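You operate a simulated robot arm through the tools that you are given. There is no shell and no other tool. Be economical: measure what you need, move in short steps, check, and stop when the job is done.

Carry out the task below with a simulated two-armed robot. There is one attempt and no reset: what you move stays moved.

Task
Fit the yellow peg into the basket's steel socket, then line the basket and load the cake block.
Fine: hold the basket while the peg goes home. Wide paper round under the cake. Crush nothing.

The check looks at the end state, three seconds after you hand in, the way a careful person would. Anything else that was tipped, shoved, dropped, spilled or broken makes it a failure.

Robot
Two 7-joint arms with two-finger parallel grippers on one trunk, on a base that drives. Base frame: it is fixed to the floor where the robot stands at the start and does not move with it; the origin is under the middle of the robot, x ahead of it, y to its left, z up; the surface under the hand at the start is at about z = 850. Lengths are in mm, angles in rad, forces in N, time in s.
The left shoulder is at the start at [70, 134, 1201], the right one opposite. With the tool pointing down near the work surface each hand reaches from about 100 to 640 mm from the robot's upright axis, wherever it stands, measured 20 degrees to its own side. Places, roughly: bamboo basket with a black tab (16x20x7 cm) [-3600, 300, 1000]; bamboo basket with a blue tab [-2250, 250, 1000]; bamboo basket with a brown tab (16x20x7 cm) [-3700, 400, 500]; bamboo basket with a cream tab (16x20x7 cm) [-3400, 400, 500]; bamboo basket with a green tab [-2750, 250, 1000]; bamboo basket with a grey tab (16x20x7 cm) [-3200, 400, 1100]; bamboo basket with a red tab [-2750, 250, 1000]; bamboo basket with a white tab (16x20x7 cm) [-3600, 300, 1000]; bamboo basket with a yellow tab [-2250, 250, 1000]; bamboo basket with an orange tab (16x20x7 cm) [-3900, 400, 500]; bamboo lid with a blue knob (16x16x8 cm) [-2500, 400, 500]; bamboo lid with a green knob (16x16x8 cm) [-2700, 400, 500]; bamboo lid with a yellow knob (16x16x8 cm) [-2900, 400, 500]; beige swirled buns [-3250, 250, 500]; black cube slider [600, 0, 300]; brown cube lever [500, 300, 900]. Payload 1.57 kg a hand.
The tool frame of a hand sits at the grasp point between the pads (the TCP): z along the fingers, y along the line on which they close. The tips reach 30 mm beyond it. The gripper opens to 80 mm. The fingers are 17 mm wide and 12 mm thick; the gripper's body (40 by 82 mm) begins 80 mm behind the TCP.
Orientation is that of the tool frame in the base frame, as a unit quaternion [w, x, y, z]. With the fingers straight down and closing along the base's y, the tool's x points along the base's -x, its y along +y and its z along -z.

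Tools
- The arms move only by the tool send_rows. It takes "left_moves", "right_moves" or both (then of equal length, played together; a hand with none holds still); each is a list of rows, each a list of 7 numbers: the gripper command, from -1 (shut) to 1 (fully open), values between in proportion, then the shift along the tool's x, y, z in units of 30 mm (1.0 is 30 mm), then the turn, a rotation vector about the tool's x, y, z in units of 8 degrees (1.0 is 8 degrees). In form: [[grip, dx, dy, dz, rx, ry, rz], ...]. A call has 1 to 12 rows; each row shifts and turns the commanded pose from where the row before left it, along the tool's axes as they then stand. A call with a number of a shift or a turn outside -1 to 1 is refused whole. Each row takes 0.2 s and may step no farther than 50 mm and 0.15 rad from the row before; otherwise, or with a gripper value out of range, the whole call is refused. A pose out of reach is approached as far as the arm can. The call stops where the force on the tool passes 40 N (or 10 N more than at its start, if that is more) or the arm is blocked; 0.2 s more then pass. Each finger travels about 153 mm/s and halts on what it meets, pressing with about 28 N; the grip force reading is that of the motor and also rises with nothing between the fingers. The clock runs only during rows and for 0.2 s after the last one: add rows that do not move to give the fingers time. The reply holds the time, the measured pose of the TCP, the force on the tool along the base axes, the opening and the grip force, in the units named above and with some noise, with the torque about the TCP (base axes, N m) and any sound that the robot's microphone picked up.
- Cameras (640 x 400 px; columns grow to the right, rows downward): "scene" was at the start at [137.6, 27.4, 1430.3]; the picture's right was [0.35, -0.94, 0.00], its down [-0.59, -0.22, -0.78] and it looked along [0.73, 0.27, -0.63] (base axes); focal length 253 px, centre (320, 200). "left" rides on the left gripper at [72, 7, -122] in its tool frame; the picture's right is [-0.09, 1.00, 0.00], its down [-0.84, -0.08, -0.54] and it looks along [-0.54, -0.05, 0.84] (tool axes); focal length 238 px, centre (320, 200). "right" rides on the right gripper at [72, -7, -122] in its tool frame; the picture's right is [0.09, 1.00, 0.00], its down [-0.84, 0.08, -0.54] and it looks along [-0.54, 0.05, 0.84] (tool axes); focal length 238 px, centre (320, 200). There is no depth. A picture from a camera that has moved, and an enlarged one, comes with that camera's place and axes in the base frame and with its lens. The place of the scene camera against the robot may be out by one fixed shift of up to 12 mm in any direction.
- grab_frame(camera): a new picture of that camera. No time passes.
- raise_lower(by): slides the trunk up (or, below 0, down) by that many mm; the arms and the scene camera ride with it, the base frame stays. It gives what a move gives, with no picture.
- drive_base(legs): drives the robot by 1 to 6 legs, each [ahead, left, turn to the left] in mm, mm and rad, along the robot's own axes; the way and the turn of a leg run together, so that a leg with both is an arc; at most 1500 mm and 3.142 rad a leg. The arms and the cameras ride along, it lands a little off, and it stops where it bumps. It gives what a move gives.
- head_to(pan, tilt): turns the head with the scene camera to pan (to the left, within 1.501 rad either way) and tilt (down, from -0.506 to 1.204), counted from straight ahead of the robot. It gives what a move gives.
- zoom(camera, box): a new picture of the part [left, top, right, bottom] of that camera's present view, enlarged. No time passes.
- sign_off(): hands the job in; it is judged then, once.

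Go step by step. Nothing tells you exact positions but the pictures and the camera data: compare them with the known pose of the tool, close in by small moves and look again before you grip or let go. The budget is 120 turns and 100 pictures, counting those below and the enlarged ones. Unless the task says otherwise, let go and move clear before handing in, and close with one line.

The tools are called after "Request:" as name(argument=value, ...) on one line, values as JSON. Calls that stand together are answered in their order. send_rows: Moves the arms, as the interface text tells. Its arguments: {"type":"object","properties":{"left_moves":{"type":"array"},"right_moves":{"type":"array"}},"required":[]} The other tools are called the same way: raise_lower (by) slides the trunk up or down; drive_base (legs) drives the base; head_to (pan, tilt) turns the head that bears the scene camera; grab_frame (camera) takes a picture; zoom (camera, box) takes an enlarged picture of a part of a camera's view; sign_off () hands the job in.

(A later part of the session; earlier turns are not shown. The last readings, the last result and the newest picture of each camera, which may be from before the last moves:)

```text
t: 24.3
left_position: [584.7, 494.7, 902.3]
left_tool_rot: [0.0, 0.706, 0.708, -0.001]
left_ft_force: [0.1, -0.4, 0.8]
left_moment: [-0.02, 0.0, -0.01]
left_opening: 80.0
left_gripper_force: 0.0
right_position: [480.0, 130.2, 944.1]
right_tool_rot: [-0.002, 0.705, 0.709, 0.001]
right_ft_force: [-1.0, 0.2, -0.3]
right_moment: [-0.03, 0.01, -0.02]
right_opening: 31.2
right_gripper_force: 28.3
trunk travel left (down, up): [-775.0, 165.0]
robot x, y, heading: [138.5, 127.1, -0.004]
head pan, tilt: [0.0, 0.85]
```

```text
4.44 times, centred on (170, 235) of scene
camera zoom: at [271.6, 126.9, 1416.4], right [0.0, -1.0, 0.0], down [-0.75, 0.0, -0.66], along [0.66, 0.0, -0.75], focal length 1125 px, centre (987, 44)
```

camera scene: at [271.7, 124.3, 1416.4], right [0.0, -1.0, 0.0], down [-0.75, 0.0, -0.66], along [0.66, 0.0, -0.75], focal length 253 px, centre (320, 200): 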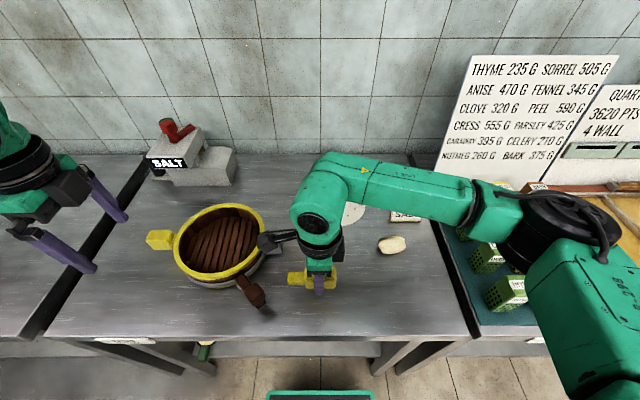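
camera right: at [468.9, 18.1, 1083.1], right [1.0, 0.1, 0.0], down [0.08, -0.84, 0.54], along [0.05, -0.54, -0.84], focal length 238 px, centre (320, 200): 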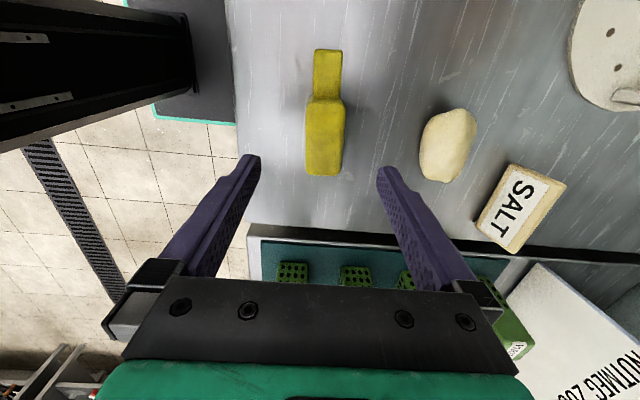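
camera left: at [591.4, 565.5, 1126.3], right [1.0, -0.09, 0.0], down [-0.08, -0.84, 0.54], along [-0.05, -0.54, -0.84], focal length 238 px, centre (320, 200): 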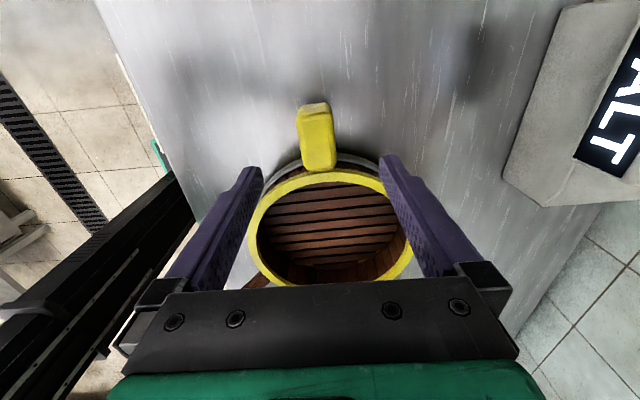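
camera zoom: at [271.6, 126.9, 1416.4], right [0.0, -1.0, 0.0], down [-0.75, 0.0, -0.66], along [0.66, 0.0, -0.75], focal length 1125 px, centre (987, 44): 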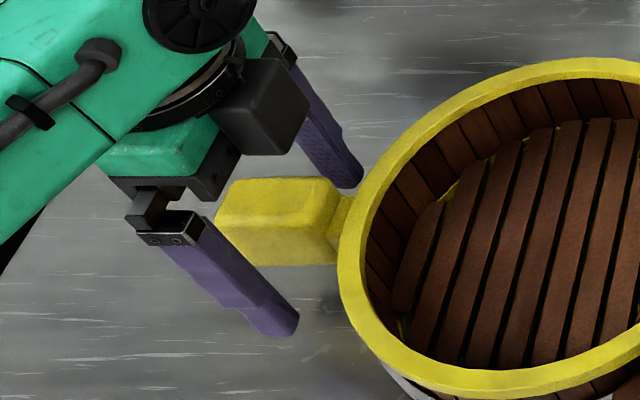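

The tab sits between the fingers, about 3 mm off centre; I'll correct and close.

Request:
send_rows(left_moves=[[0.4, 0, -0.1, 0, 0, 0, 0], [0.1, 0, 0, 0, 0, 0, 0], [-0.1, 0, 0, 0, 0, 0, 0], [-0.4, 0, 0, 0, 0, 0, 0], [-1, 0, 0, 0, 0, 0, 0], [-1, 0, 0, 0, 0, 0, 0]])

Request:
grab_frame(camera="scene")

Request:
zoom(camera="scene", box=[240, 200, 360, 310])

```text
t: 25.7
left_position: [581.9, 493.0, 903.3]
left_tool_rot: [0.001, 0.706, 0.708, 0.0]
left_ft_force: [1.0, -0.1, 0.4]
left_moment: [-0.06, 0.03, 0.19]
left_opening: 32.1
left_gripper_force: 27.9
right_position: [479.8, 132.0, 944.7]
right_tool_rot: [-0.002, 0.706, 0.708, 0.001]
right_ft_force: [-0.3, 0.3, -0.7]
right_moment: [-0.01, -0.02, 0.0]
right_opening: 31.3
right_gripper_force: 27.4
trunk travel left (down, up): [-775.0, 165.0]
robot x, y, heading: [136.3, 128.2, -0.001]
head pan, tilt: [0.0, 0.85]
```

```text
59 pictures are left
camera scene: at [272.0, 126.8, 1416.4], right [0.0, -1.0, 0.0], down [-0.75, 0.0, -0.66], along [0.66, 0.0, -0.75], focal length 253 px, centre (320, 200)
```

scene: 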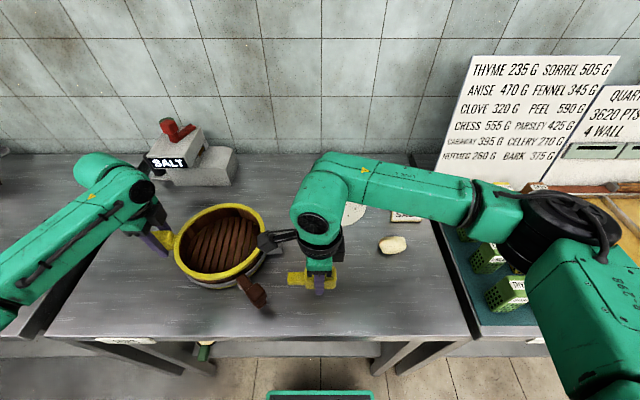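

```text
3.64 times, centred on (300, 255) of scene
camera zoom: at [272.0, 126.8, 1416.4], right [0.0, -1.0, 0.0], down [-0.75, 0.0, -0.66], along [0.66, 0.0, -0.75], focal length 920 px, centre (393, 0)
```

zoom: 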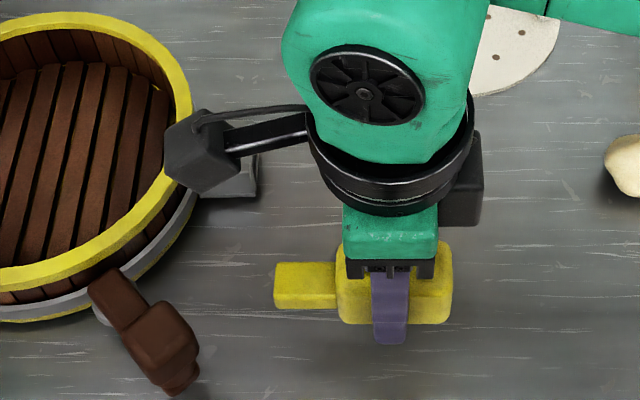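

Basket is held. Now bringing the peg in line with the socket: x≈597, tip about 25 mm short of the mouth, z≈900.

Request:
send_rows(left_moves=[[-1, 0, 0, 0, 0, 0, 0], [-1, 0, 0, 0, 0, 0, 0], [-1, 0, 0, 0, 0, 0, 0], [-1, 0, 0, 0, 0, 0, 0], [-1, 0, 0, 0, 0, 0, 0], [-1, 0, 0, 0, 0, 0, 0], [-1, 0, 0, 0, 0, 0, 0]], right_moves=[[-1, 0, 0.8, 0, 0, 0, 0], [-1, 0, 0.8, 0, 0, 0, 0], [-1, 0, 0.8, 0, 0, 0, 0], [-1, 0, 0.8, 0, 0, 0, 0], [-1, 0, 0.7, 0, 0, 0, 0], [-1, 0, 0, 0.9, 0, 0, 0], [-1, 0, 0, 0.5, 0, 0, 0]])

Request:
zoom(camera="scene", box=[260, 210, 350, 270])

Request:
zoom(camera="right", box=[220, 0, 420, 180])

```text
t: 27.3
left_position: [582.8, 493.5, 902.7]
left_tool_rot: [0.0, 0.706, 0.708, 0.001]
left_ft_force: [1.1, -0.3, 0.4]
left_moment: [-0.03, 0.01, 0.18]
left_opening: 32.0
left_gripper_force: 28.4
right_position: [596.4, 131.4, 901.8]
right_tool_rot: [-0.002, 0.706, 0.708, 0.001]
right_ft_force: [-0.2, -1.1, -0.1]
right_moment: [0.0, -0.01, 0.02]
right_opening: 31.2
right_gripper_force: 27.9
trunk travel left (down, up): [-775.0, 165.0]
robot x, y, heading: [133.5, 133.2, 0.003]
head pan, tilt: [0.0, 0.85]
```

```text
6.67 times, centred on (305, 240) of scene
camera zoom: at [272.2, 126.8, 1416.4], right [0.0, -1.0, 0.0], down [-0.75, 0.0, -0.66], along [0.66, 0.0, -0.75], focal length 1687 px, centre (420, -67)
```

zoom: 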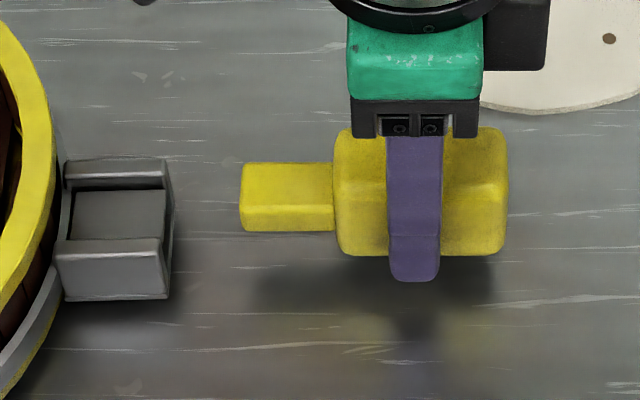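

```text
2.22 times, centred on (320, 90) of right
camera zoom: at [590.1, 202.6, 1024.9], right [1.0, 0.1, 0.0], down [0.08, -0.84, 0.54], along [0.05, -0.54, -0.84], focal length 530 px, centre (320, 444)
```

zoom: 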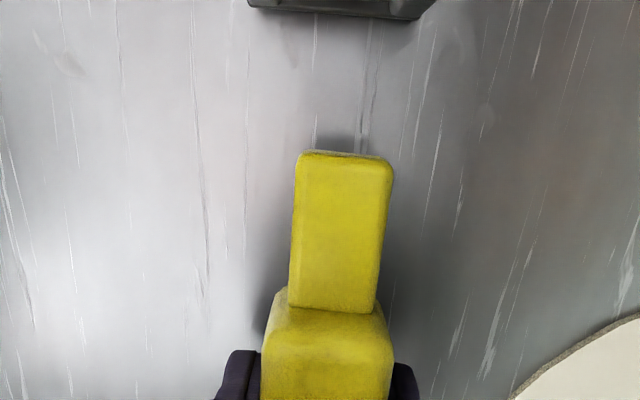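

The pin points at the mouth but about 4 mm to +x of it, and the socket may be yawed about 2°. Zooming for exact angles.

Request:
zoom(camera="scene", box=[266, 222, 314, 252])

```text
13.33 times, centred on (290, 237) of scene
camera zoom: at [272.2, 126.8, 1416.4], right [0.0, -1.0, 0.0], down [-0.75, 0.0, -0.66], along [0.66, 0.0, -0.75], focal length 3374 px, centre (720, -293)
```

zoom: 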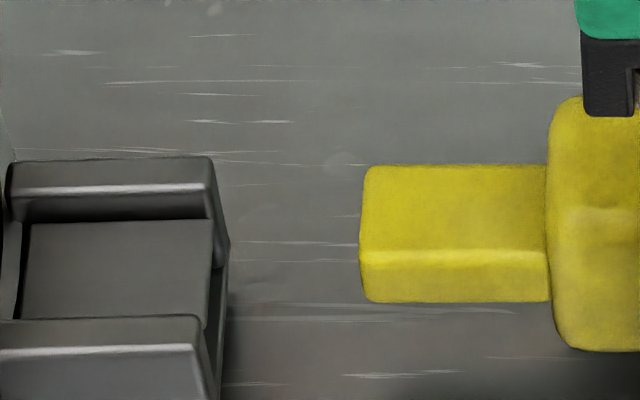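

The socket is yawed about 2° (inward direction leans to -x). I'll yaw the peg 1.7°, lower to z≈888, shift 2.5 mm to -x and advance to about 8 mm from the mouth.

Request:
send_rows(left_moves=[[-1, 0, 0, 0, 0, 0, 0], [-1, 0, 0, 0, 0, 0, 0], [-1, 0, 0, 0, 0, 0, 0], [-1, 0, 0, 0, 0, 0, 0]], right_moves=[[-1, 0, -0.08, 0.23, 0, 0, -0.21], [-1, 0.2, 0, 0.23, 0, 0, 0], [-1, 0.35, 0, 0, 0, 0, 0], [-1, 0, 0, 0, 0, 0, 0]])

Request:
zoom(camera="scene", box=[266, 222, 314, 252])

Request:
zoom(camera="right", box=[240, 0, 400, 110])

```text
t: 28.3
left_position: [582.0, 493.5, 903.0]
left_tool_rot: [0.001, 0.707, 0.707, 0.0]
left_ft_force: [1.2, 0.1, 0.5]
left_moment: [0.01, 0.07, 0.18]
left_opening: 31.8
left_gripper_force: 28.2
right_position: [592.7, 148.4, 889.0]
right_tool_rot: [-0.001, 0.696, 0.718, 0.0]
right_ft_force: [-0.7, 0.4, -0.5]
right_moment: [0.0, -0.01, -0.02]
right_opening: 31.3
right_gripper_force: 28.1
trunk travel left (down, up): [-775.0, 165.0]
robot x, y, heading: [138.5, 129.0, -0.0]
head pan, tilt: [0.0, 0.85]
```

```text
13.33 times, centred on (290, 237) of scene
camera zoom: at [272.0, 126.9, 1416.4], right [0.0, -1.0, 0.0], down [-0.75, 0.0, -0.66], along [0.66, 0.0, -0.75], focal length 3374 px, centre (720, -293)
```

zoom: 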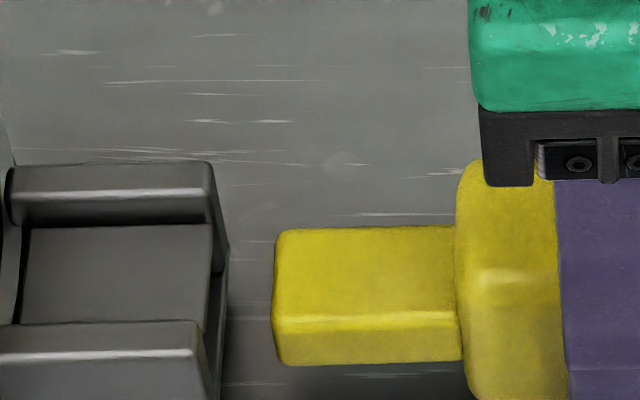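

```text
3.64 times, centred on (320, 55) of right
camera zoom: at [584.3, 219.2, 1011.8], right [0.99, 0.12, 0.0], down [0.11, -0.84, 0.54], along [0.07, -0.54, -0.84], focal length 867 px, centre (320, 727)
```

zoom: 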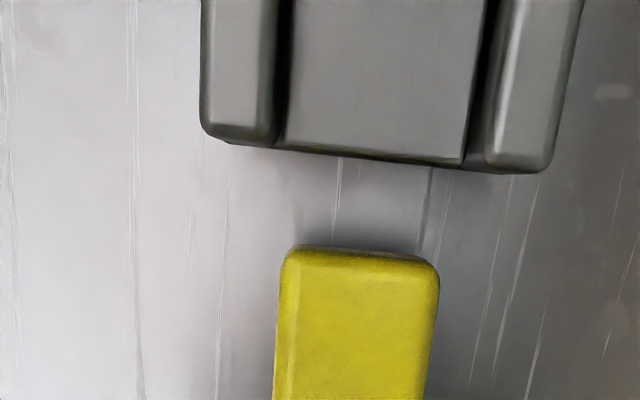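

The pin lines up within 1 mm sideways, and its top is about level with the roof top, so it must go down about 4 mm. I'll do that and advance slowly about 16 mm, which should put the tip 5 mm inside.

Request:
send_rows(left_moves=[[-1, 0, 0, 0, 0, 0, 0], [-1, 0, 0, 0, 0, 0, 0], [-1, 0, 0, 0, 0, 0, 0], [-1, 0, 0, 0, 0, 0, 0], [-1, 0, 0, 0, 0, 0, 0], [-1, 0, 0, 0, 0, 0, 0]], right_moves=[[-1, 0, 0.03, 0.13, 0, 0, 0], [-1, 0.12, 0, 0, 0, 0, 0], [-1, 0.12, 0, 0, 0, 0, 0], [-1, 0.1, 0, 0, 0, 0, 0], [-1, 0.1, 0, 0, 0, 0, 0], [-1, 0.1, 0, 0, 0, 0, 0]])

Request:
zoom(camera="scene", box=[266, 222, 314, 252])

Request:
zoom(camera="right", box=[240, 0, 400, 110])

```text
t: 29.7
left_position: [581.1, 494.3, 904.4]
left_tool_rot: [0.0, 0.706, 0.708, 0.001]
left_ft_force: [3.0, 4.2, 0.2]
left_moment: [0.28, -0.07, 0.94]
left_opening: 31.8
left_gripper_force: 28.2
right_position: [591.8, 165.1, 884.8]
right_tool_rot: [0.0, 0.695, 0.719, -0.001]
right_ft_force: [-2.6, -7.2, 5.9]
right_moment: [0.0, -0.01, 0.11]
right_opening: 31.2
right_gripper_force: 28.1
trunk travel left (down, up): [-775.0, 165.0]
robot x, y, heading: [139.8, 131.4, -0.001]
head pan, tilt: [0.0, 0.85]
```

```text
13.33 times, centred on (290, 237) of scene
camera zoom: at [270.8, 126.4, 1416.5], right [0.0, -1.0, 0.0], down [-0.75, 0.0, -0.66], along [0.66, 0.0, -0.75], focal length 3374 px, centre (720, -293)
```

zoom: 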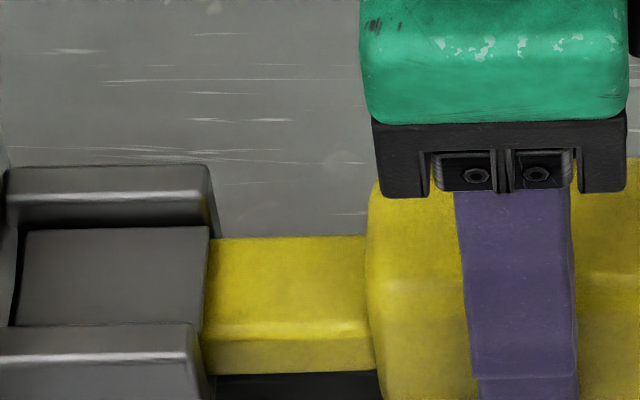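

```text
3.64 times, centred on (320, 55) of right
camera zoom: at [584.6, 235.4, 1007.3], right [0.99, 0.12, 0.0], down [0.11, -0.83, 0.54], along [0.07, -0.54, -0.84], focal length 867 px, centre (320, 727)
```

zoom: 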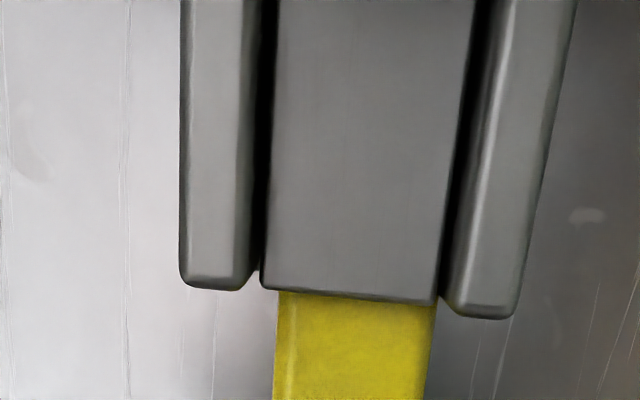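

The pin tip is under the roof, entering with low force (7 N). I'll ease up slightly (0.7 mm), shift 0.5 mm to -x, and continue.

Request:
send_rows(left_moves=[[-1, 0, 0, 0, 0, 0, 0], [-1, 0, 0, 0, 0, 0, 0], [-1, 0, 0, 0, 0, 0, 0], [-1, 0, 0, 0, 0, 0, 0], [-1, 0, 0, 0, 0, 0, 0]], right_moves=[[-1, 0, -0.015, -0.025, 0, 0, 0], [-1, 0.1, 0, 0, 0, 0, 0], [-1, 0.1, 0, 0, 0, 0, 0], [-1, 0.1, 0, 0, 0, 0, 0], [-1, 0, 0, 0, 0, 0, 0]])

Request:
zoom(camera="scene", box=[250, 212, 330, 262])

```text
t: 30.9
left_position: [582.1, 494.2, 902.4]
left_tool_rot: [0.0, 0.707, 0.708, 0.001]
left_ft_force: [2.6, 2.7, 2.1]
left_moment: [-0.5, -0.03, 0.71]
left_opening: 32.0
left_gripper_force: 28.3
right_position: [593.7, 173.3, 885.8]
right_tool_rot: [-0.001, 0.695, 0.719, 0.0]
right_ft_force: [-2.4, -2.7, -2.4]
right_moment: [-0.14, 0.05, 0.15]
right_opening: 31.3
right_gripper_force: 28.0
trunk travel left (down, up): [-775.0, 165.0]
robot x, y, heading: [133.9, 130.8, 0.003]
head pan, tilt: [0.0, 0.85]
```

```text
8.00 times, centred on (290, 237) of scene
camera zoom: at [271.7, 127.0, 1416.4], right [0.0, -1.0, 0.0], down [-0.75, 0.0, -0.66], along [0.66, 0.0, -0.75], focal length 2025 px, centre (560, -96)
```

zoom: 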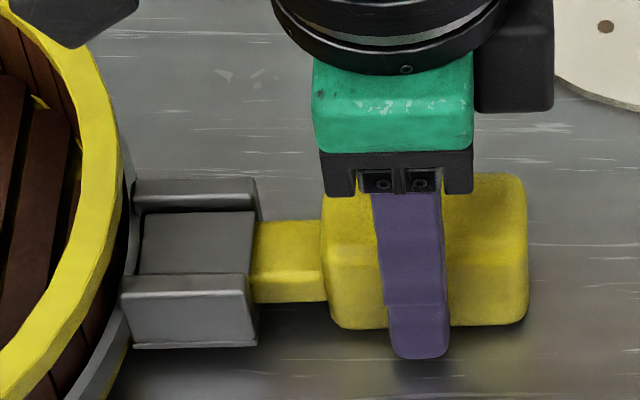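

Going in smoothly: about 14 mm in, 21 mm to go, forces around 3 N. Continuing.

Request:
send_rows(left_moves=[[-1, 0, 0, 0, 0, 0, 0], [-1, 0, 0, 0, 0, 0, 0], [-1, 0, 0, 0, 0, 0, 0], [-1, 0, 0, 0, 0, 0, 0], [-1, 0, 0, 0, 0, 0, 0], [-1, 0, 0, 0, 0, 0, 0]], right_moves=[[-1, 0.12, 0, 0.01, 0, 0, 0], [-1, 0.12, 0, 0, 0, 0, 0], [-1, 0.12, 0, 0, 0, 0, 0], [-1, 0.12, 0, 0, 0, 0, 0], [-1, 0.1, 0, 0, 0, 0, 0], [-1, 0, 0, 0, 0, 0, 0]])

Request:
zoom(camera="scene", box=[250, 212, 330, 262])

```text
t: 32.3
left_position: [581.5, 493.4, 903.2]
left_tool_rot: [0.0, 0.707, 0.707, 0.001]
left_ft_force: [1.2, 2.8, -0.1]
left_moment: [0.08, 0.02, 0.42]
left_opening: 31.7
left_gripper_force: 28.5
right_position: [592.3, 190.0, 884.7]
right_tool_rot: [-0.001, 0.695, 0.719, 0.0]
right_ft_force: [-1.0, -3.6, 1.6]
right_moment: [-0.02, -0.04, 0.02]
right_opening: 31.2
right_gripper_force: 27.8
trunk travel left (down, up): [-775.0, 165.0]
robot x, y, heading: [138.6, 126.9, 0.005]
head pan, tilt: [0.0, 0.85]
```

```text
8.00 times, centred on (290, 237) of scene
camera zoom: at [271.7, 126.7, 1416.4], right [0.0, -1.0, 0.0], down [-0.75, 0.0, -0.66], along [0.66, 0.0, -0.75], focal length 2025 px, centre (560, -96)
```

zoom: 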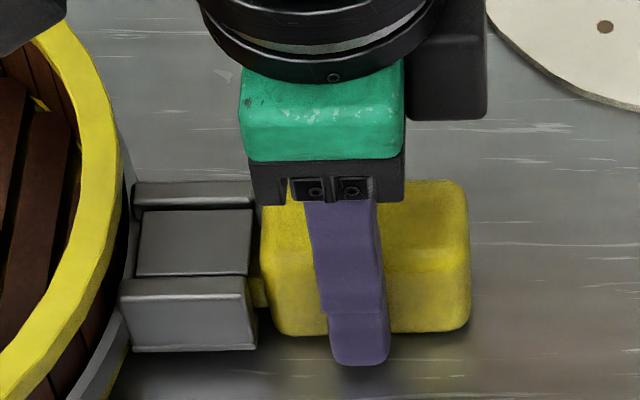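

About 4 mm left. Pushing home in small steps and watching the force.

Request:
send_rows(left_moves=[[-1, 0, 0, 0, 0, 0, 0], [-1, 0, 0, 0, 0, 0, 0], [-1, 0, 0, 0, 0, 0, 0], [-1, 0, 0, 0, 0, 0, 0]], right_moves=[[-1, 0.06, 0, 0, 0, 0, 0], [-1, 0.06, 0, 0, 0, 0, 0], [-1, 0.06, 0, 0, 0, 0, 0], [-1, 0, 0, 0, 0, 0, 0]])

Request:
zoom(camera="scene", box=[250, 212, 330, 262])

```text
t: 33.3
left_position: [582.5, 495.0, 903.5]
left_tool_rot: [-0.001, 0.706, 0.708, 0.003]
left_ft_force: [2.1, 17.3, -0.2]
left_moment: [0.14, 0.02, 0.7]
left_opening: 32.0
left_gripper_force: 28.1
right_position: [591.3, 193.5, 885.2]
right_tool_rot: [-0.001, 0.696, 0.718, 0.0]
right_ft_force: [-2.4, -18.2, 4.1]
right_moment: [0.22, 0.0, -0.03]
right_opening: 31.0
right_gripper_force: 27.8
trunk travel left (down, up): [-775.0, 165.0]
robot x, y, heading: [137.2, 129.8, -0.005]
head pan, tilt: [0.0, 0.85]
```

```text
8.00 times, centred on (290, 237) of scene
camera zoom: at [270.9, 126.4, 1416.5], right [0.0, -1.0, 0.0], down [-0.75, 0.0, -0.66], along [0.66, 0.0, -0.75], focal length 2025 px, centre (560, -96)
```

zoom: 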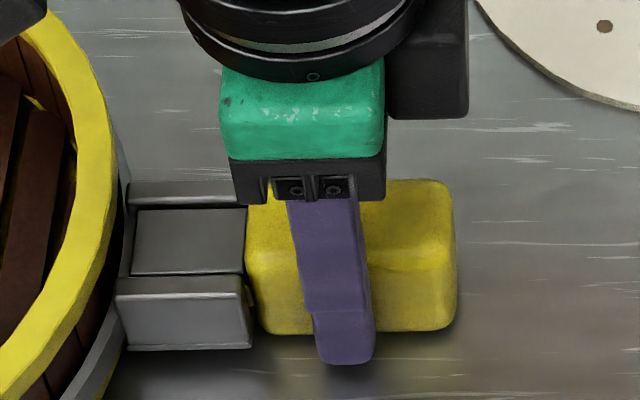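

Force rose to 18 N: it seems seated. I'll check the gap from both cameras.

Request:
zoom(camera="scene", box=[268, 230, 298, 256])

Request:
zoom(camera="right", box=[240, 40, 400, 150])

```text
15.38 times, centred on (283, 243) of scene
camera zoom: at [270.9, 126.4, 1416.5], right [0.0, -1.0, 0.0], down [-0.75, 0.0, -0.66], along [0.66, 0.0, -0.75], focal length 3894 px, centre (889, -462)
```

zoom: 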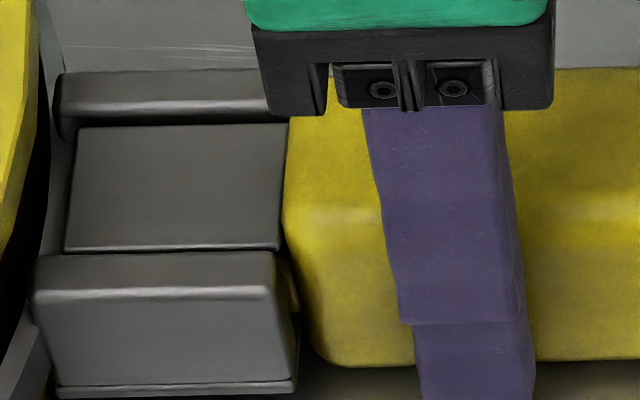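

```text
3.64 times, centred on (320, 95) of right
camera zoom: at [583.0, 266.1, 1007.3], right [0.99, 0.12, 0.0], down [0.1, -0.83, 0.54], along [0.07, -0.54, -0.84], focal length 867 px, centre (320, 582)
```

zoom: 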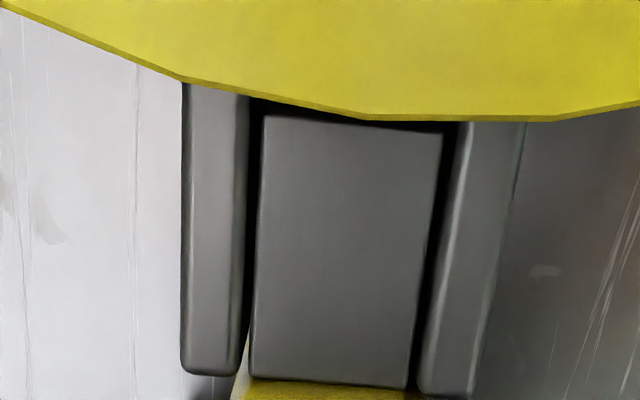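

The peg is home, with its shoulder against the socket. Releasing the right hand and rising straight up.

Request:
send_rows(left_moves=[[-1, 0, 0, 0, 0, 0, 0], [-1, 0, 0, 0, 0, 0, 0], [-1, 0, 0, 0, 0, 0, 0], [-1, 0, 0, 0, 0, 0, 0], [-1, 0, 0, 0, 0, 0, 0], [-1, 0, 0, 0, 0, 0, 0], [-1, 0, 0, 0, 0, 0, 0], [-1, 0, 0, 0, 0, 0, 0]], right_moves=[[-0.1, 0, 0, 0, 0, 0, 0], [0.3, 0, 0, 0, 0, 0, 0], [0.6, 0, 0, 0, 0, 0, 0], [0.6, 0, 0, -0.5, 0, 0, 0], [0.6, 0, 0, -0.9, 0, 0, 0], [0.6, 0, 0, -0.9, 0, 0, 0], [0.6, 0, 0, -0.9, 0, 0, 0], [0.6, 0, 0, 0, 0, 0, 0]])

Request:
grab_frame(camera="right")

Request:
grab_frame(camera="scene")

```text
t: 35.1
left_position: [582.0, 493.4, 903.7]
left_tool_rot: [-0.001, 0.706, 0.708, 0.001]
left_ft_force: [0.6, -0.6, 0.3]
left_moment: [-0.28, 0.04, 0.17]
left_opening: 31.9
left_gripper_force: 27.8
right_position: [592.2, 196.1, 983.4]
right_tool_rot: [-0.001, 0.695, 0.719, 0.001]
right_ft_force: [-0.3, 0.4, 0.3]
right_moment: [0.02, 0.01, -0.03]
right_opening: 64.2
right_gripper_force: 0.1
trunk travel left (down, up): [-775.0, 165.0]
robot x, y, heading: [134.9, 130.2, -0.005]
head pan, tilt: [0.0, 0.85]
```

```text
45 pictures are left
camera right: at [583.5, 267.5, 1105.9], right [0.99, 0.12, 0.0], down [0.11, -0.84, 0.54], along [0.07, -0.54, -0.84], focal length 238 px, centre (320, 200)
```

right: 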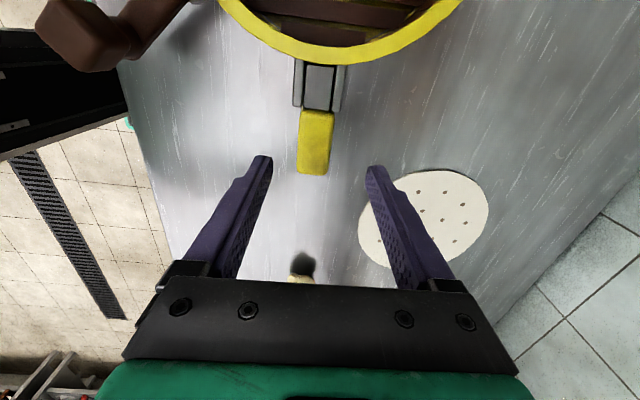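

```text
44 pictures are left
camera scene: at [271.9, 126.9, 1416.4], right [0.0, -1.0, 0.0], down [-0.75, 0.0, -0.66], along [0.66, 0.0, -0.75], focal length 253 px, centre (320, 200)
```

scene: 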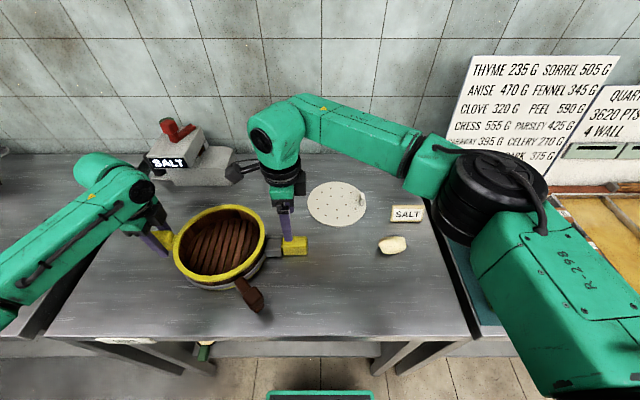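

The peg stays in. Releasing the left hand and lifting it clear, then inspecting the paper's tab.

Request:
send_rows(left_moves=[[-0.1, 0, 0, 0, 0, 0, 0], [0.4, 0, 0, 0, 0, 0, 0], [0.8, 0, 0, 0, 0, 0, 0], [0.8, 0, 0, -0.5, 0, 0, 0], [0.8, 0, 0, -0.9, 0, 0, 0], [0.8, 0, 0, -0.9, 0, 0, 0], [0.8, 0, 0, -0.9, 0, 0, 0], [0.8, 0, 0, -0.9, 0, 0, 0], [0.8, 0, -0.9, -0.9, 0, 0, 0], [0.8, 0, -0.9, 0, 0, 0, 0], [0.8, 0, -0.9, 0, 0, 0, 0], [0.8, 0, 0, 0, 0, 0, 0]])

Request:
zoom(camera="scene", box=[300, 170, 440, 270])

Request:
zoom(camera="scene", box=[150, 190, 320, 310])

```text
t: 37.7
left_position: [499.7, 492.3, 1053.6]
left_tool_rot: [0.001, 0.707, 0.707, -0.001]
left_ft_force: [0.0, 0.7, -0.3]
left_moment: [0.01, 0.01, 0.03]
left_opening: 72.2
left_gripper_force: 0.2
right_position: [592.9, 196.9, 981.7]
right_tool_rot: [-0.001, 0.695, 0.719, 0.001]
right_ft_force: [-0.4, 0.0, -0.1]
right_moment: [0.02, -0.01, 0.02]
right_opening: 63.8
right_gripper_force: 0.1
trunk travel left (down, up): [-775.0, 165.0]
robot x, y, heading: [138.2, 126.8, 0.0]
head pan, tilt: [0.0, 0.85]
```

```text
4.00 times, centred on (370, 220) of scene
camera zoom: at [272.7, 126.9, 1416.3], right [0.0, -1.0, 0.0], down [-0.75, 0.0, -0.66], along [0.66, 0.0, -0.75], focal length 1012 px, centre (120, 120)
```

zoom: 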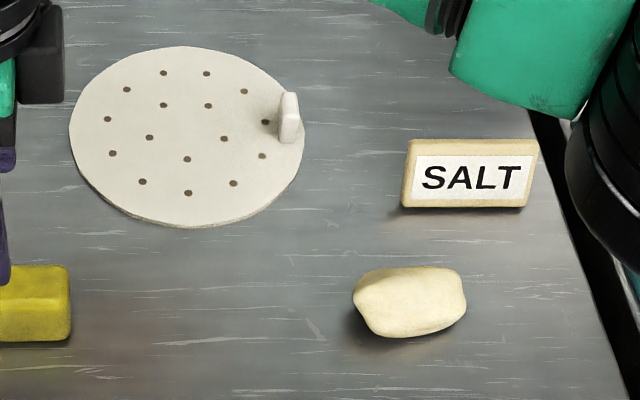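

```text
3.33 times, centred on (235, 250) of scene
camera zoom: at [272.7, 126.9, 1416.3], right [0.0, -1.0, 0.0], down [-0.75, 0.0, -0.66], along [0.66, 0.0, -0.75], focal length 844 px, centre (603, 33)
```

zoom: 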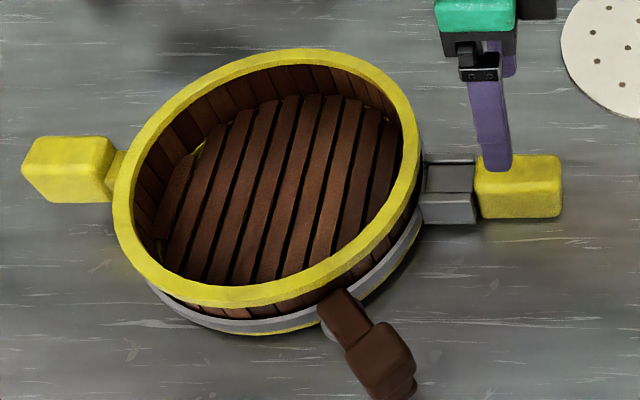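

Peg and basket look right. The paper is a stiff disc about 170 mm across with an upright tab on its -y side near (750, 10); the basket's inside is about 183 mm. I'll drive 28 mm forward for reach and hover the right hand above the tab.

Request:
drive_base(legs=[[28, 0, 0]])

Request:
send_rows(right_moves=[[0.6, -0.9, 0.5, 0, 0, 0, 0], [0.6, -0.9, 0.5, 0, 0, 0, 0], [0.6, -0.9, 0.6, 0, 0, 0, 0], [0.6, -0.9, 0.6, 0, 0, 0, 0], [0.6, -0.9, 0.6, 0, 0, 0, 0], [0.6, -0.9, 0.6, 0, 0, 0, 0], [0.6, -0.5, 0.6, 0, 0, 0, 0], [0.6, 0, 0, 0, 0, 0, 0.2], [0.6, 0, 0, 0, 0, 0, 0]])

Request:
grab_frame(camera="right")

Request:
grab_frame(camera="scene")

```text
t: 38.6
left_position: [522.4, 492.4, 1056.5]
left_tool_rot: [0.002, 0.707, 0.707, 0.002]
left_ft_force: [-0.9, 0.1, 0.1]
left_moment: [0.03, -0.04, -0.01]
left_opening: 72.1
left_gripper_force: 0.2
right_position: [616.0, 196.7, 985.8]
right_tool_rot: [0.0, 0.695, 0.719, 0.003]
right_ft_force: [-0.6, 0.5, -0.2]
right_moment: [0.01, -0.05, -0.02]
right_opening: 63.8
right_gripper_force: 0.1
trunk travel left (down, up): [-775.0, 165.0]
robot x, y, heading: [164.4, 128.1, 0.003]
head pan, tilt: [0.0, 0.85]
```

```text
t: 40.6
left_position: [527.9, 493.0, 1054.8]
left_tool_rot: [0.001, 0.707, 0.708, 0.0]
left_ft_force: [0.3, -0.1, -0.5]
left_moment: [0.01, -0.05, 0.02]
left_opening: 71.9
left_gripper_force: 0.1
right_position: [745.2, 23.4, 983.5]
right_tool_rot: [-0.001, 0.705, 0.709, 0.001]
right_ft_force: [0.0, 0.1, 0.8]
right_moment: [0.0, 0.0, 0.0]
right_opening: 64.0
right_gripper_force: 0.0
trunk travel left (down, up): [-775.0, 165.0]
robot x, y, heading: [164.0, 132.1, 0.001]
head pan, tilt: [0.0, 0.85]
```

```text
41 pictures are left
camera right: at [738.4, 94.5, 1106.0], right [1.0, 0.1, 0.0], down [0.08, -0.84, 0.54], along [0.05, -0.54, -0.84], focal length 238 px, centre (320, 200)
```

right: 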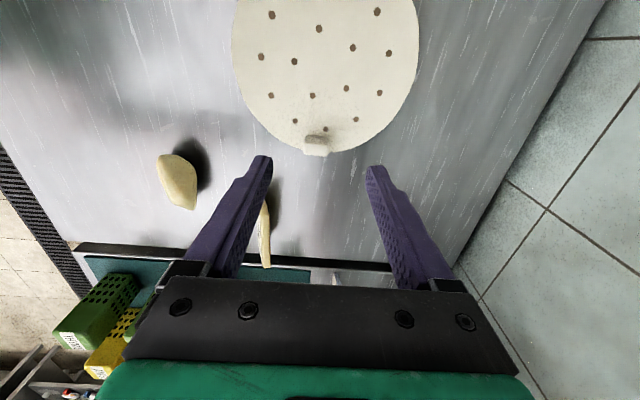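

```text
40 pictures are left
camera scene: at [299.9, 126.6, 1416.4], right [0.0, -1.0, 0.0], down [-0.75, 0.0, -0.66], along [0.66, 0.0, -0.75], focal length 253 px, centre (320, 200)
```

scene: 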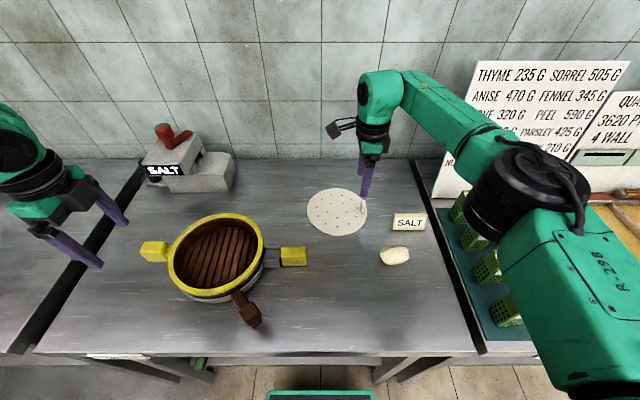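

Request:
zoom(camera="right", box=[280, 110, 360, 170])

```text
6.67 times, centred on (320, 140) of right
camera zoom: at [738.4, 94.5, 1106.0], right [1.0, 0.1, 0.0], down [0.08, -0.84, 0.54], along [0.05, -0.54, -0.84], focal length 1589 px, centre (320, 600)
```

zoom: 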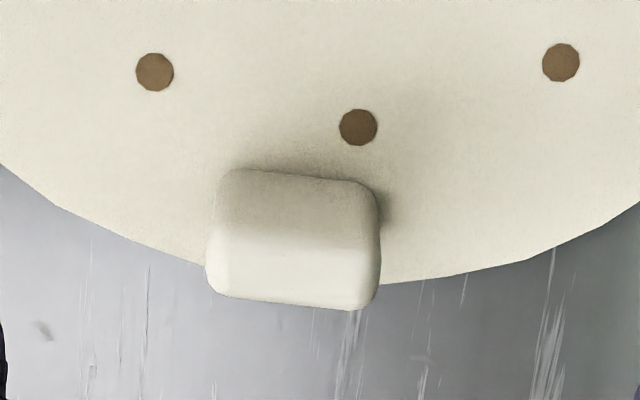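

The tab is 26 mm wide (x), 10 mm thick, 28 mm tall, centred at (742, 8.5), top z≈882. I'll descend around it to z≈888.

Request:
send_rows(right_moves=[[0.4, -0.5, -0.1, 0.5, 0, 0, 0], [0.4, 0, 0, 0.9, 0, 0, 0], [0.4, 0, 0, 0.9, 0, 0, 0], [0.4, 0, 0, 0.6, 0, 0, 0], [0.4, 0, 0, 0.28, 0, 0, 0], [0.4, 0, 0, 0, 0, 0, 0]])

Request:
zoom(camera="right", box=[220, 60, 420, 220])

```text
t: 42.0
left_position: [528.5, 492.7, 1055.4]
left_tool_rot: [0.0, 0.707, 0.707, 0.001]
left_ft_force: [-0.3, 0.0, 1.2]
left_moment: [-0.01, -0.02, -0.04]
left_opening: 72.0
left_gripper_force: 0.1
right_position: [742.1, 9.0, 886.5]
right_tool_rot: [-0.001, 0.705, 0.709, 0.001]
right_ft_force: [-0.1, 0.6, 0.6]
right_moment: [-0.02, 0.01, 0.0]
right_opening: 56.0
right_gripper_force: 0.1
trunk travel left (down, up): [-775.0, 165.0]
robot x, y, heading: [166.8, 130.1, 0.003]
head pan, tilt: [0.0, 0.85]
```

```text
2.50 times, centred on (320, 140) of right
camera zoom: at [735.2, 80.1, 1010.1], right [1.0, 0.1, 0.0], down [0.08, -0.84, 0.54], along [0.05, -0.54, -0.84], focal length 596 px, centre (320, 350)
```

zoom: 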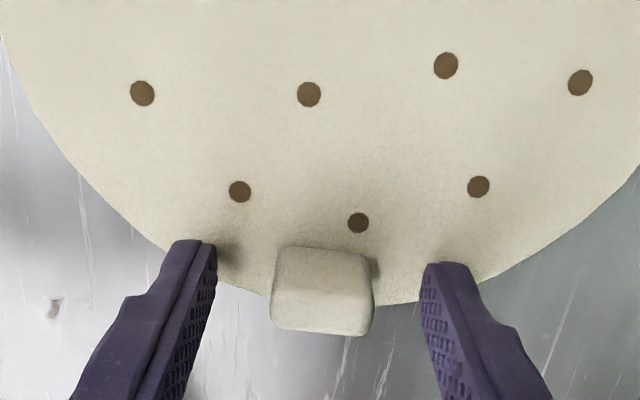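

Centred. Closing with a mild command and lifting a little to see if the disc stays level.

Request:
send_rows(right_moves=[[0, 0, 0, 0, 0, 0, 0], [-0.3, 0, 0, 0, 0, 0, 0], [-0.5, 0, 0, 0, 0, 0, 0], [-0.5, 0, 0, 0, 0, 0, 0], [-0.5, 0, 0, -0.3, 0, 0, 0], [-0.5, 0, 0, -0.5, 0, 0, 0], [-0.5, 0, 0, -0.5, 0, 0, 0], [-0.5, 0, 0, 0, 0, 0, 0]])

Request:
grab_frame(camera="right")

Request:
grab_frame(camera="scene")

```text
t: 43.8
left_position: [527.8, 491.9, 1053.9]
left_tool_rot: [0.0, 0.707, 0.707, 0.0]
left_ft_force: [0.3, 0.7, -0.1]
left_moment: [-0.02, 0.02, 0.01]
left_opening: 72.0
left_gripper_force: 0.0
right_position: [742.6, 10.7, 926.5]
right_tool_rot: [-0.002, 0.706, 0.709, 0.001]
right_ft_force: [-0.5, 0.3, 0.4]
right_moment: [-0.03, 0.01, 0.03]
right_opening: 24.9
right_gripper_force: 28.5
trunk travel left (down, up): [-775.0, 165.0]
robot x, y, heading: [163.1, 128.7, 0.003]
head pan, tilt: [0.0, 0.85]
```

```text
37 pictures are left
camera right: at [736.3, 81.8, 1049.7], right [1.0, 0.1, 0.0], down [0.08, -0.84, 0.54], along [0.05, -0.54, -0.84], focal length 238 px, centre (320, 200)
```

right: 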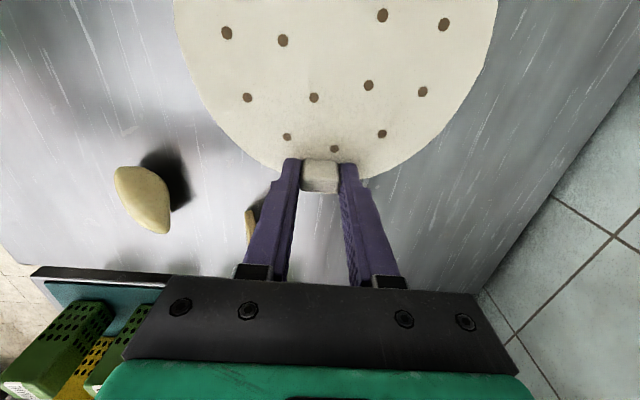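

```text
36 pictures are left
camera scene: at [300.0, 126.9, 1416.4], right [0.0, -1.0, 0.0], down [-0.75, 0.0, -0.66], along [0.66, 0.0, -0.75], focal length 253 px, centre (320, 200)
```

scene: 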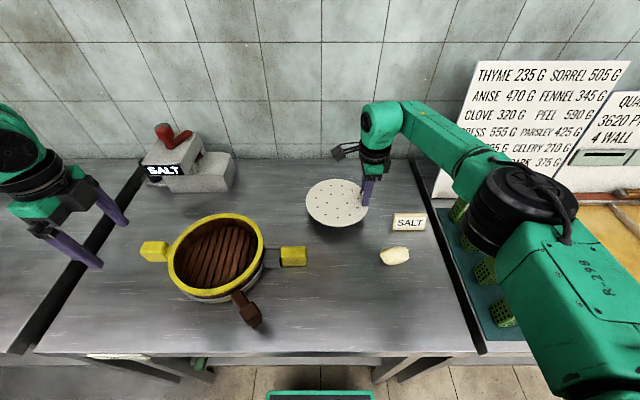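

The disc hangs level and firm. I'll raise it and carry it above the basket (centre ≈ (586, 363)), tab toward -y, with the left hand moving farther off.

Request:
send_rows(right_moves=[[-0.5, 0, 0, -0.6, 0, 0, 0], [-0.5, 0, 0, -0.8, 0, 0, 0], [-0.5, 0, 0, -0.8, 0, 0, 0], [-0.5, 0, 0, -0.3, 0, 0, 0], [-0.5, 0, 0, 0, 0, 0, 0]], left_moves=[[0.8, 0.5, 0, -0.5, 0, 0, 0], [0.8, 0.5, 0, -0.5, 0, 0, 0], [0.8, 0.5, 0, 0, 0, 0, 0], [0.8, 0.5, 0, 0, 0, 0, 0], [0.8, 0, 0, 0, 0, 0, 0]])

Request:
send_rows(right_moves=[[-0.5, 0.5, -0.3, 0, 0, 0, 0], [-0.5, 0.87, -0.48, 0, 0, 0, 0], [-0.5, 0.87, -0.48, 0, 0, 0, 0], [-0.5, 0.87, -0.48, 0, 0, 0, 0], [-0.5, 0.87, -0.48, 0, 0, 0, 0], [-0.5, 0.87, -0.48, 0, 0, 0, 0], [-0.5, 0.87, -0.48, 0, 0, 0, 0], [-0.5, 0.87, -0.48, 0, 0, 0, 0], [-0.5, 0.87, -0.48, 0, 0, 0, 0], [-0.5, 0.87, -0.48, 0, 0, 0, 0], [-0.5, 0.87, -0.48, 0, 0, 0, 0], [-0.5, 0.2, -0.1, 0, 0, 0, 0]])

Request:
grab_frame(camera="right")

Request:
grab_frame(camera="scene")

```text
t: 45.0
left_position: [527.2, 552.2, 1085.7]
left_tool_rot: [0.001, 0.707, 0.707, 0.001]
left_ft_force: [0.3, 0.3, 0.5]
left_moment: [0.01, 0.0, -0.02]
left_opening: 72.3
left_gripper_force: 0.0
right_position: [741.2, 10.7, 999.8]
right_tool_rot: [-0.002, 0.706, 0.709, 0.001]
right_ft_force: [-0.6, -0.3, -0.6]
right_moment: [0.0, 0.03, 0.02]
right_opening: 24.9
right_gripper_force: 28.5
trunk travel left (down, up): [-775.0, 165.0]
robot x, y, heading: [164.0, 127.4, 0.003]
head pan, tilt: [0.0, 0.85]
```

```text
t: 47.6
left_position: [528.7, 551.0, 1085.1]
left_tool_rot: [0.001, 0.707, 0.708, 0.0]
left_ft_force: [-0.1, -1.0, -0.2]
left_moment: [-0.01, -0.03, 0.0]
left_opening: 72.2
left_gripper_force: 0.1
right_position: [585.8, 289.1, 999.6]
right_tool_rot: [-0.002, 0.705, 0.709, 0.001]
right_ft_force: [-0.7, 0.9, 0.1]
right_moment: [-0.02, 0.0, -0.01]
right_opening: 24.7
right_gripper_force: 28.0
trunk travel left (down, up): [-775.0, 165.0]
robot x, y, heading: [162.6, 130.0, 0.002]
head pan, tilt: [0.0, 0.85]
```

```text
35 pictures are left
camera right: at [579.2, 361.3, 1121.9], right [1.0, 0.1, 0.0], down [0.08, -0.84, 0.54], along [0.05, -0.54, -0.84], focal length 238 px, centre (320, 200)
```

right: 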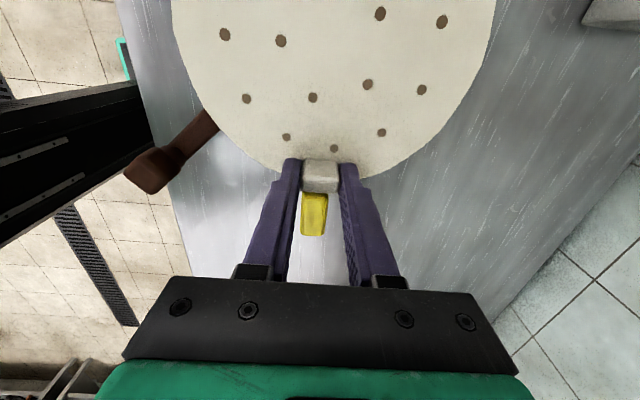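

```text
34 pictures are left
camera scene: at [299.9, 126.7, 1416.4], right [0.0, -1.0, 0.0], down [-0.75, 0.0, -0.66], along [0.66, 0.0, -0.75], focal length 253 px, centre (320, 200)
```

scene: 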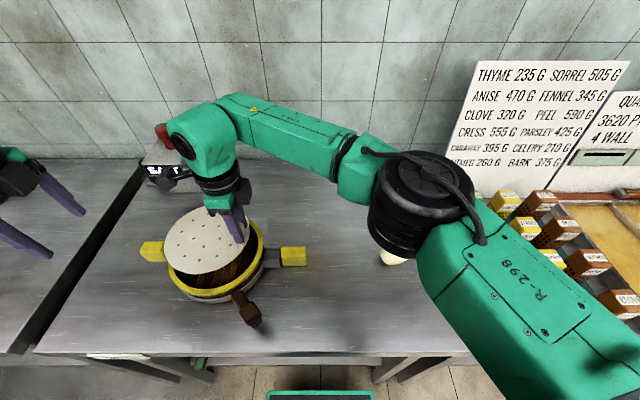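

The disc is over the basket. I'll lower it to just above the rim and compare the edges.

Request:
send_rows(right_moves=[[-0.5, 0.12, 0, 0.5, 0, 0, 0], [-0.5, 0, 0, 0.6, 0, 0, 0], [-0.5, 0, 0, 0, 0, 0, 0]])

Request:
zoom(camera="scene", box=[130, 190, 320, 320])

Request:
grab_frame(camera="left")

```text
t: 48.4
left_position: [528.3, 551.4, 1085.0]
left_tool_rot: [0.0, 0.707, 0.707, 0.002]
left_ft_force: [-0.4, -0.8, -0.4]
left_moment: [-0.01, 0.03, -0.02]
left_opening: 72.1
left_gripper_force: 0.2
right_position: [585.3, 294.1, 967.6]
right_tool_rot: [-0.002, 0.705, 0.709, 0.001]
right_ft_force: [0.1, 1.0, -0.5]
right_moment: [-0.05, -0.01, 0.03]
right_opening: 24.8
right_gripper_force: 28.1
trunk travel left (down, up): [-775.0, 165.0]
robot x, y, heading: [159.0, 131.2, -0.0]
head pan, tilt: [0.0, 0.85]
```

```text
3.08 times, centred on (225, 255) of scene
camera zoom: at [299.7, 126.8, 1416.4], right [0.0, -1.0, 0.0], down [-0.75, 0.0, -0.66], along [0.66, 0.0, -0.75], focal length 779 px, centre (612, 31)
```

zoom: 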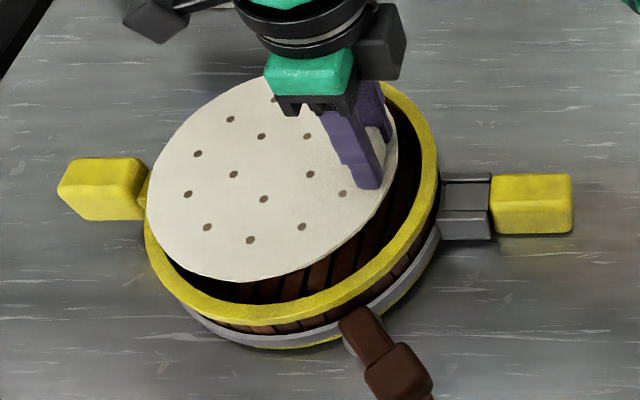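

```text
32 pictures are left
camera left: at [532.6, 622.9, 1207.9], right [1.0, -0.09, 0.0], down [-0.08, -0.84, 0.54], along [-0.05, -0.54, -0.84], focal length 238 px, centre (320, 200)
```

left: 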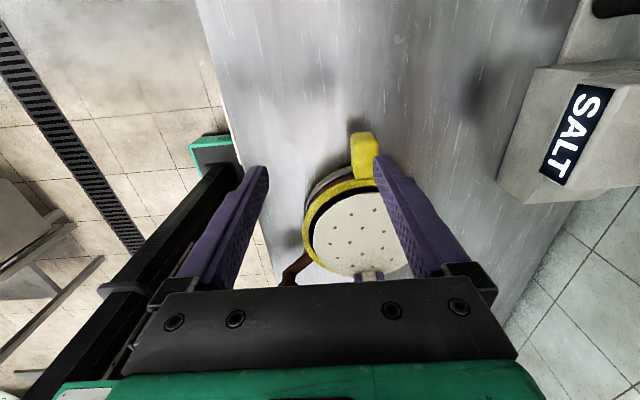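

Request:
zoom(camera="left", box=[280, 120, 430, 300])

```text
2.22 times, centred on (355, 210) of left
camera zoom: at [532.6, 622.9, 1207.9], right [1.0, -0.09, 0.0], down [-0.08, -0.84, 0.54], along [-0.05, -0.54, -0.84], focal length 530 px, centre (242, 178)
```

zoom: 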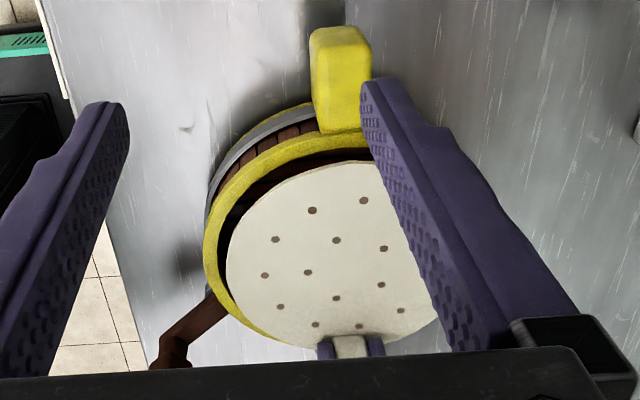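

By two hand-camera views the basket centre is (585.5, 361.5), so the disc is about 4 mm too far to +y. I'll correct that, lower to rim level and look again.

Request:
send_rows(right_moves=[[-0.5, -0.13, 0, 0.1, 0, 0, 0], [-0.5, 0, 0, 0.2, 0, 0, 0], [-0.5, 0, 0, 0.2, 0, 0, 0], [-0.5, 0, 0, 0, 0, 0, 0]], left_moves=[[0.8, 0, -0.5, 0, 0, 0, 0], [0.8, 0, -0.5, 0, 0, 0, 0], [0.8, 0, -0.5, 0, 0, 0, 0], [0.8, 0, 0, 0, 0, 0, 0]])

Request:
zoom(camera="scene", box=[150, 200, 290, 310])

Request:
zoom(camera="left", box=[320, 120, 480, 300])

```text
t: 49.4
left_position: [481.7, 551.0, 1086.3]
left_tool_rot: [0.0, 0.707, 0.707, 0.001]
left_ft_force: [0.4, -0.2, -0.7]
left_moment: [-0.02, -0.01, 0.0]
left_opening: 71.9
left_gripper_force: 0.1
right_position: [585.0, 290.9, 953.4]
right_tool_rot: [-0.002, 0.705, 0.709, 0.001]
right_ft_force: [0.1, 0.2, 0.1]
right_moment: [-0.05, 0.02, 0.0]
right_opening: 24.8
right_gripper_force: 28.2
trunk travel left (down, up): [-775.0, 165.0]
robot x, y, heading: [166.5, 125.8, 0.001]
head pan, tilt: [0.0, 0.85]
```

```text
3.64 times, centred on (220, 255) of scene
camera zoom: at [300.0, 126.8, 1416.4], right [0.0, -1.0, 0.0], down [-0.75, 0.0, -0.66], along [0.66, 0.0, -0.75], focal length 920 px, centre (684, 0)
```

zoom: 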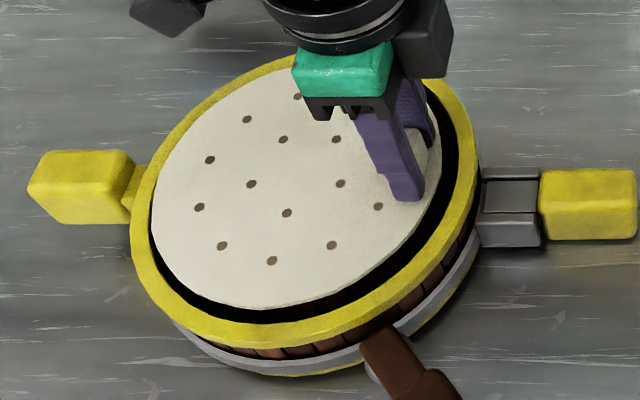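

```text
2.22 times, centred on (400, 210) of left
camera zoom: at [487.0, 623.0, 1208.0], right [1.0, -0.09, 0.0], down [-0.08, -0.84, 0.54], along [-0.05, -0.54, -0.84], focal length 530 px, centre (142, 178)
```

zoom: 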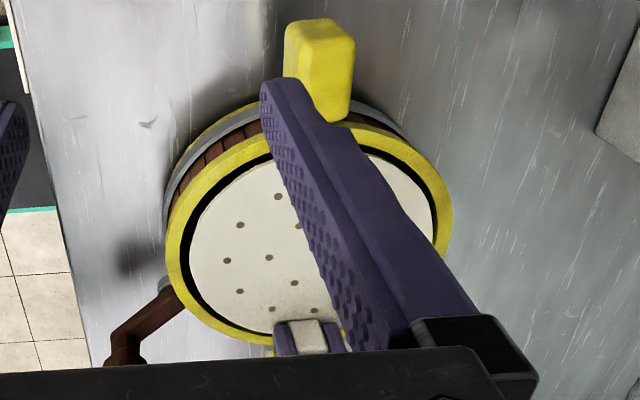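

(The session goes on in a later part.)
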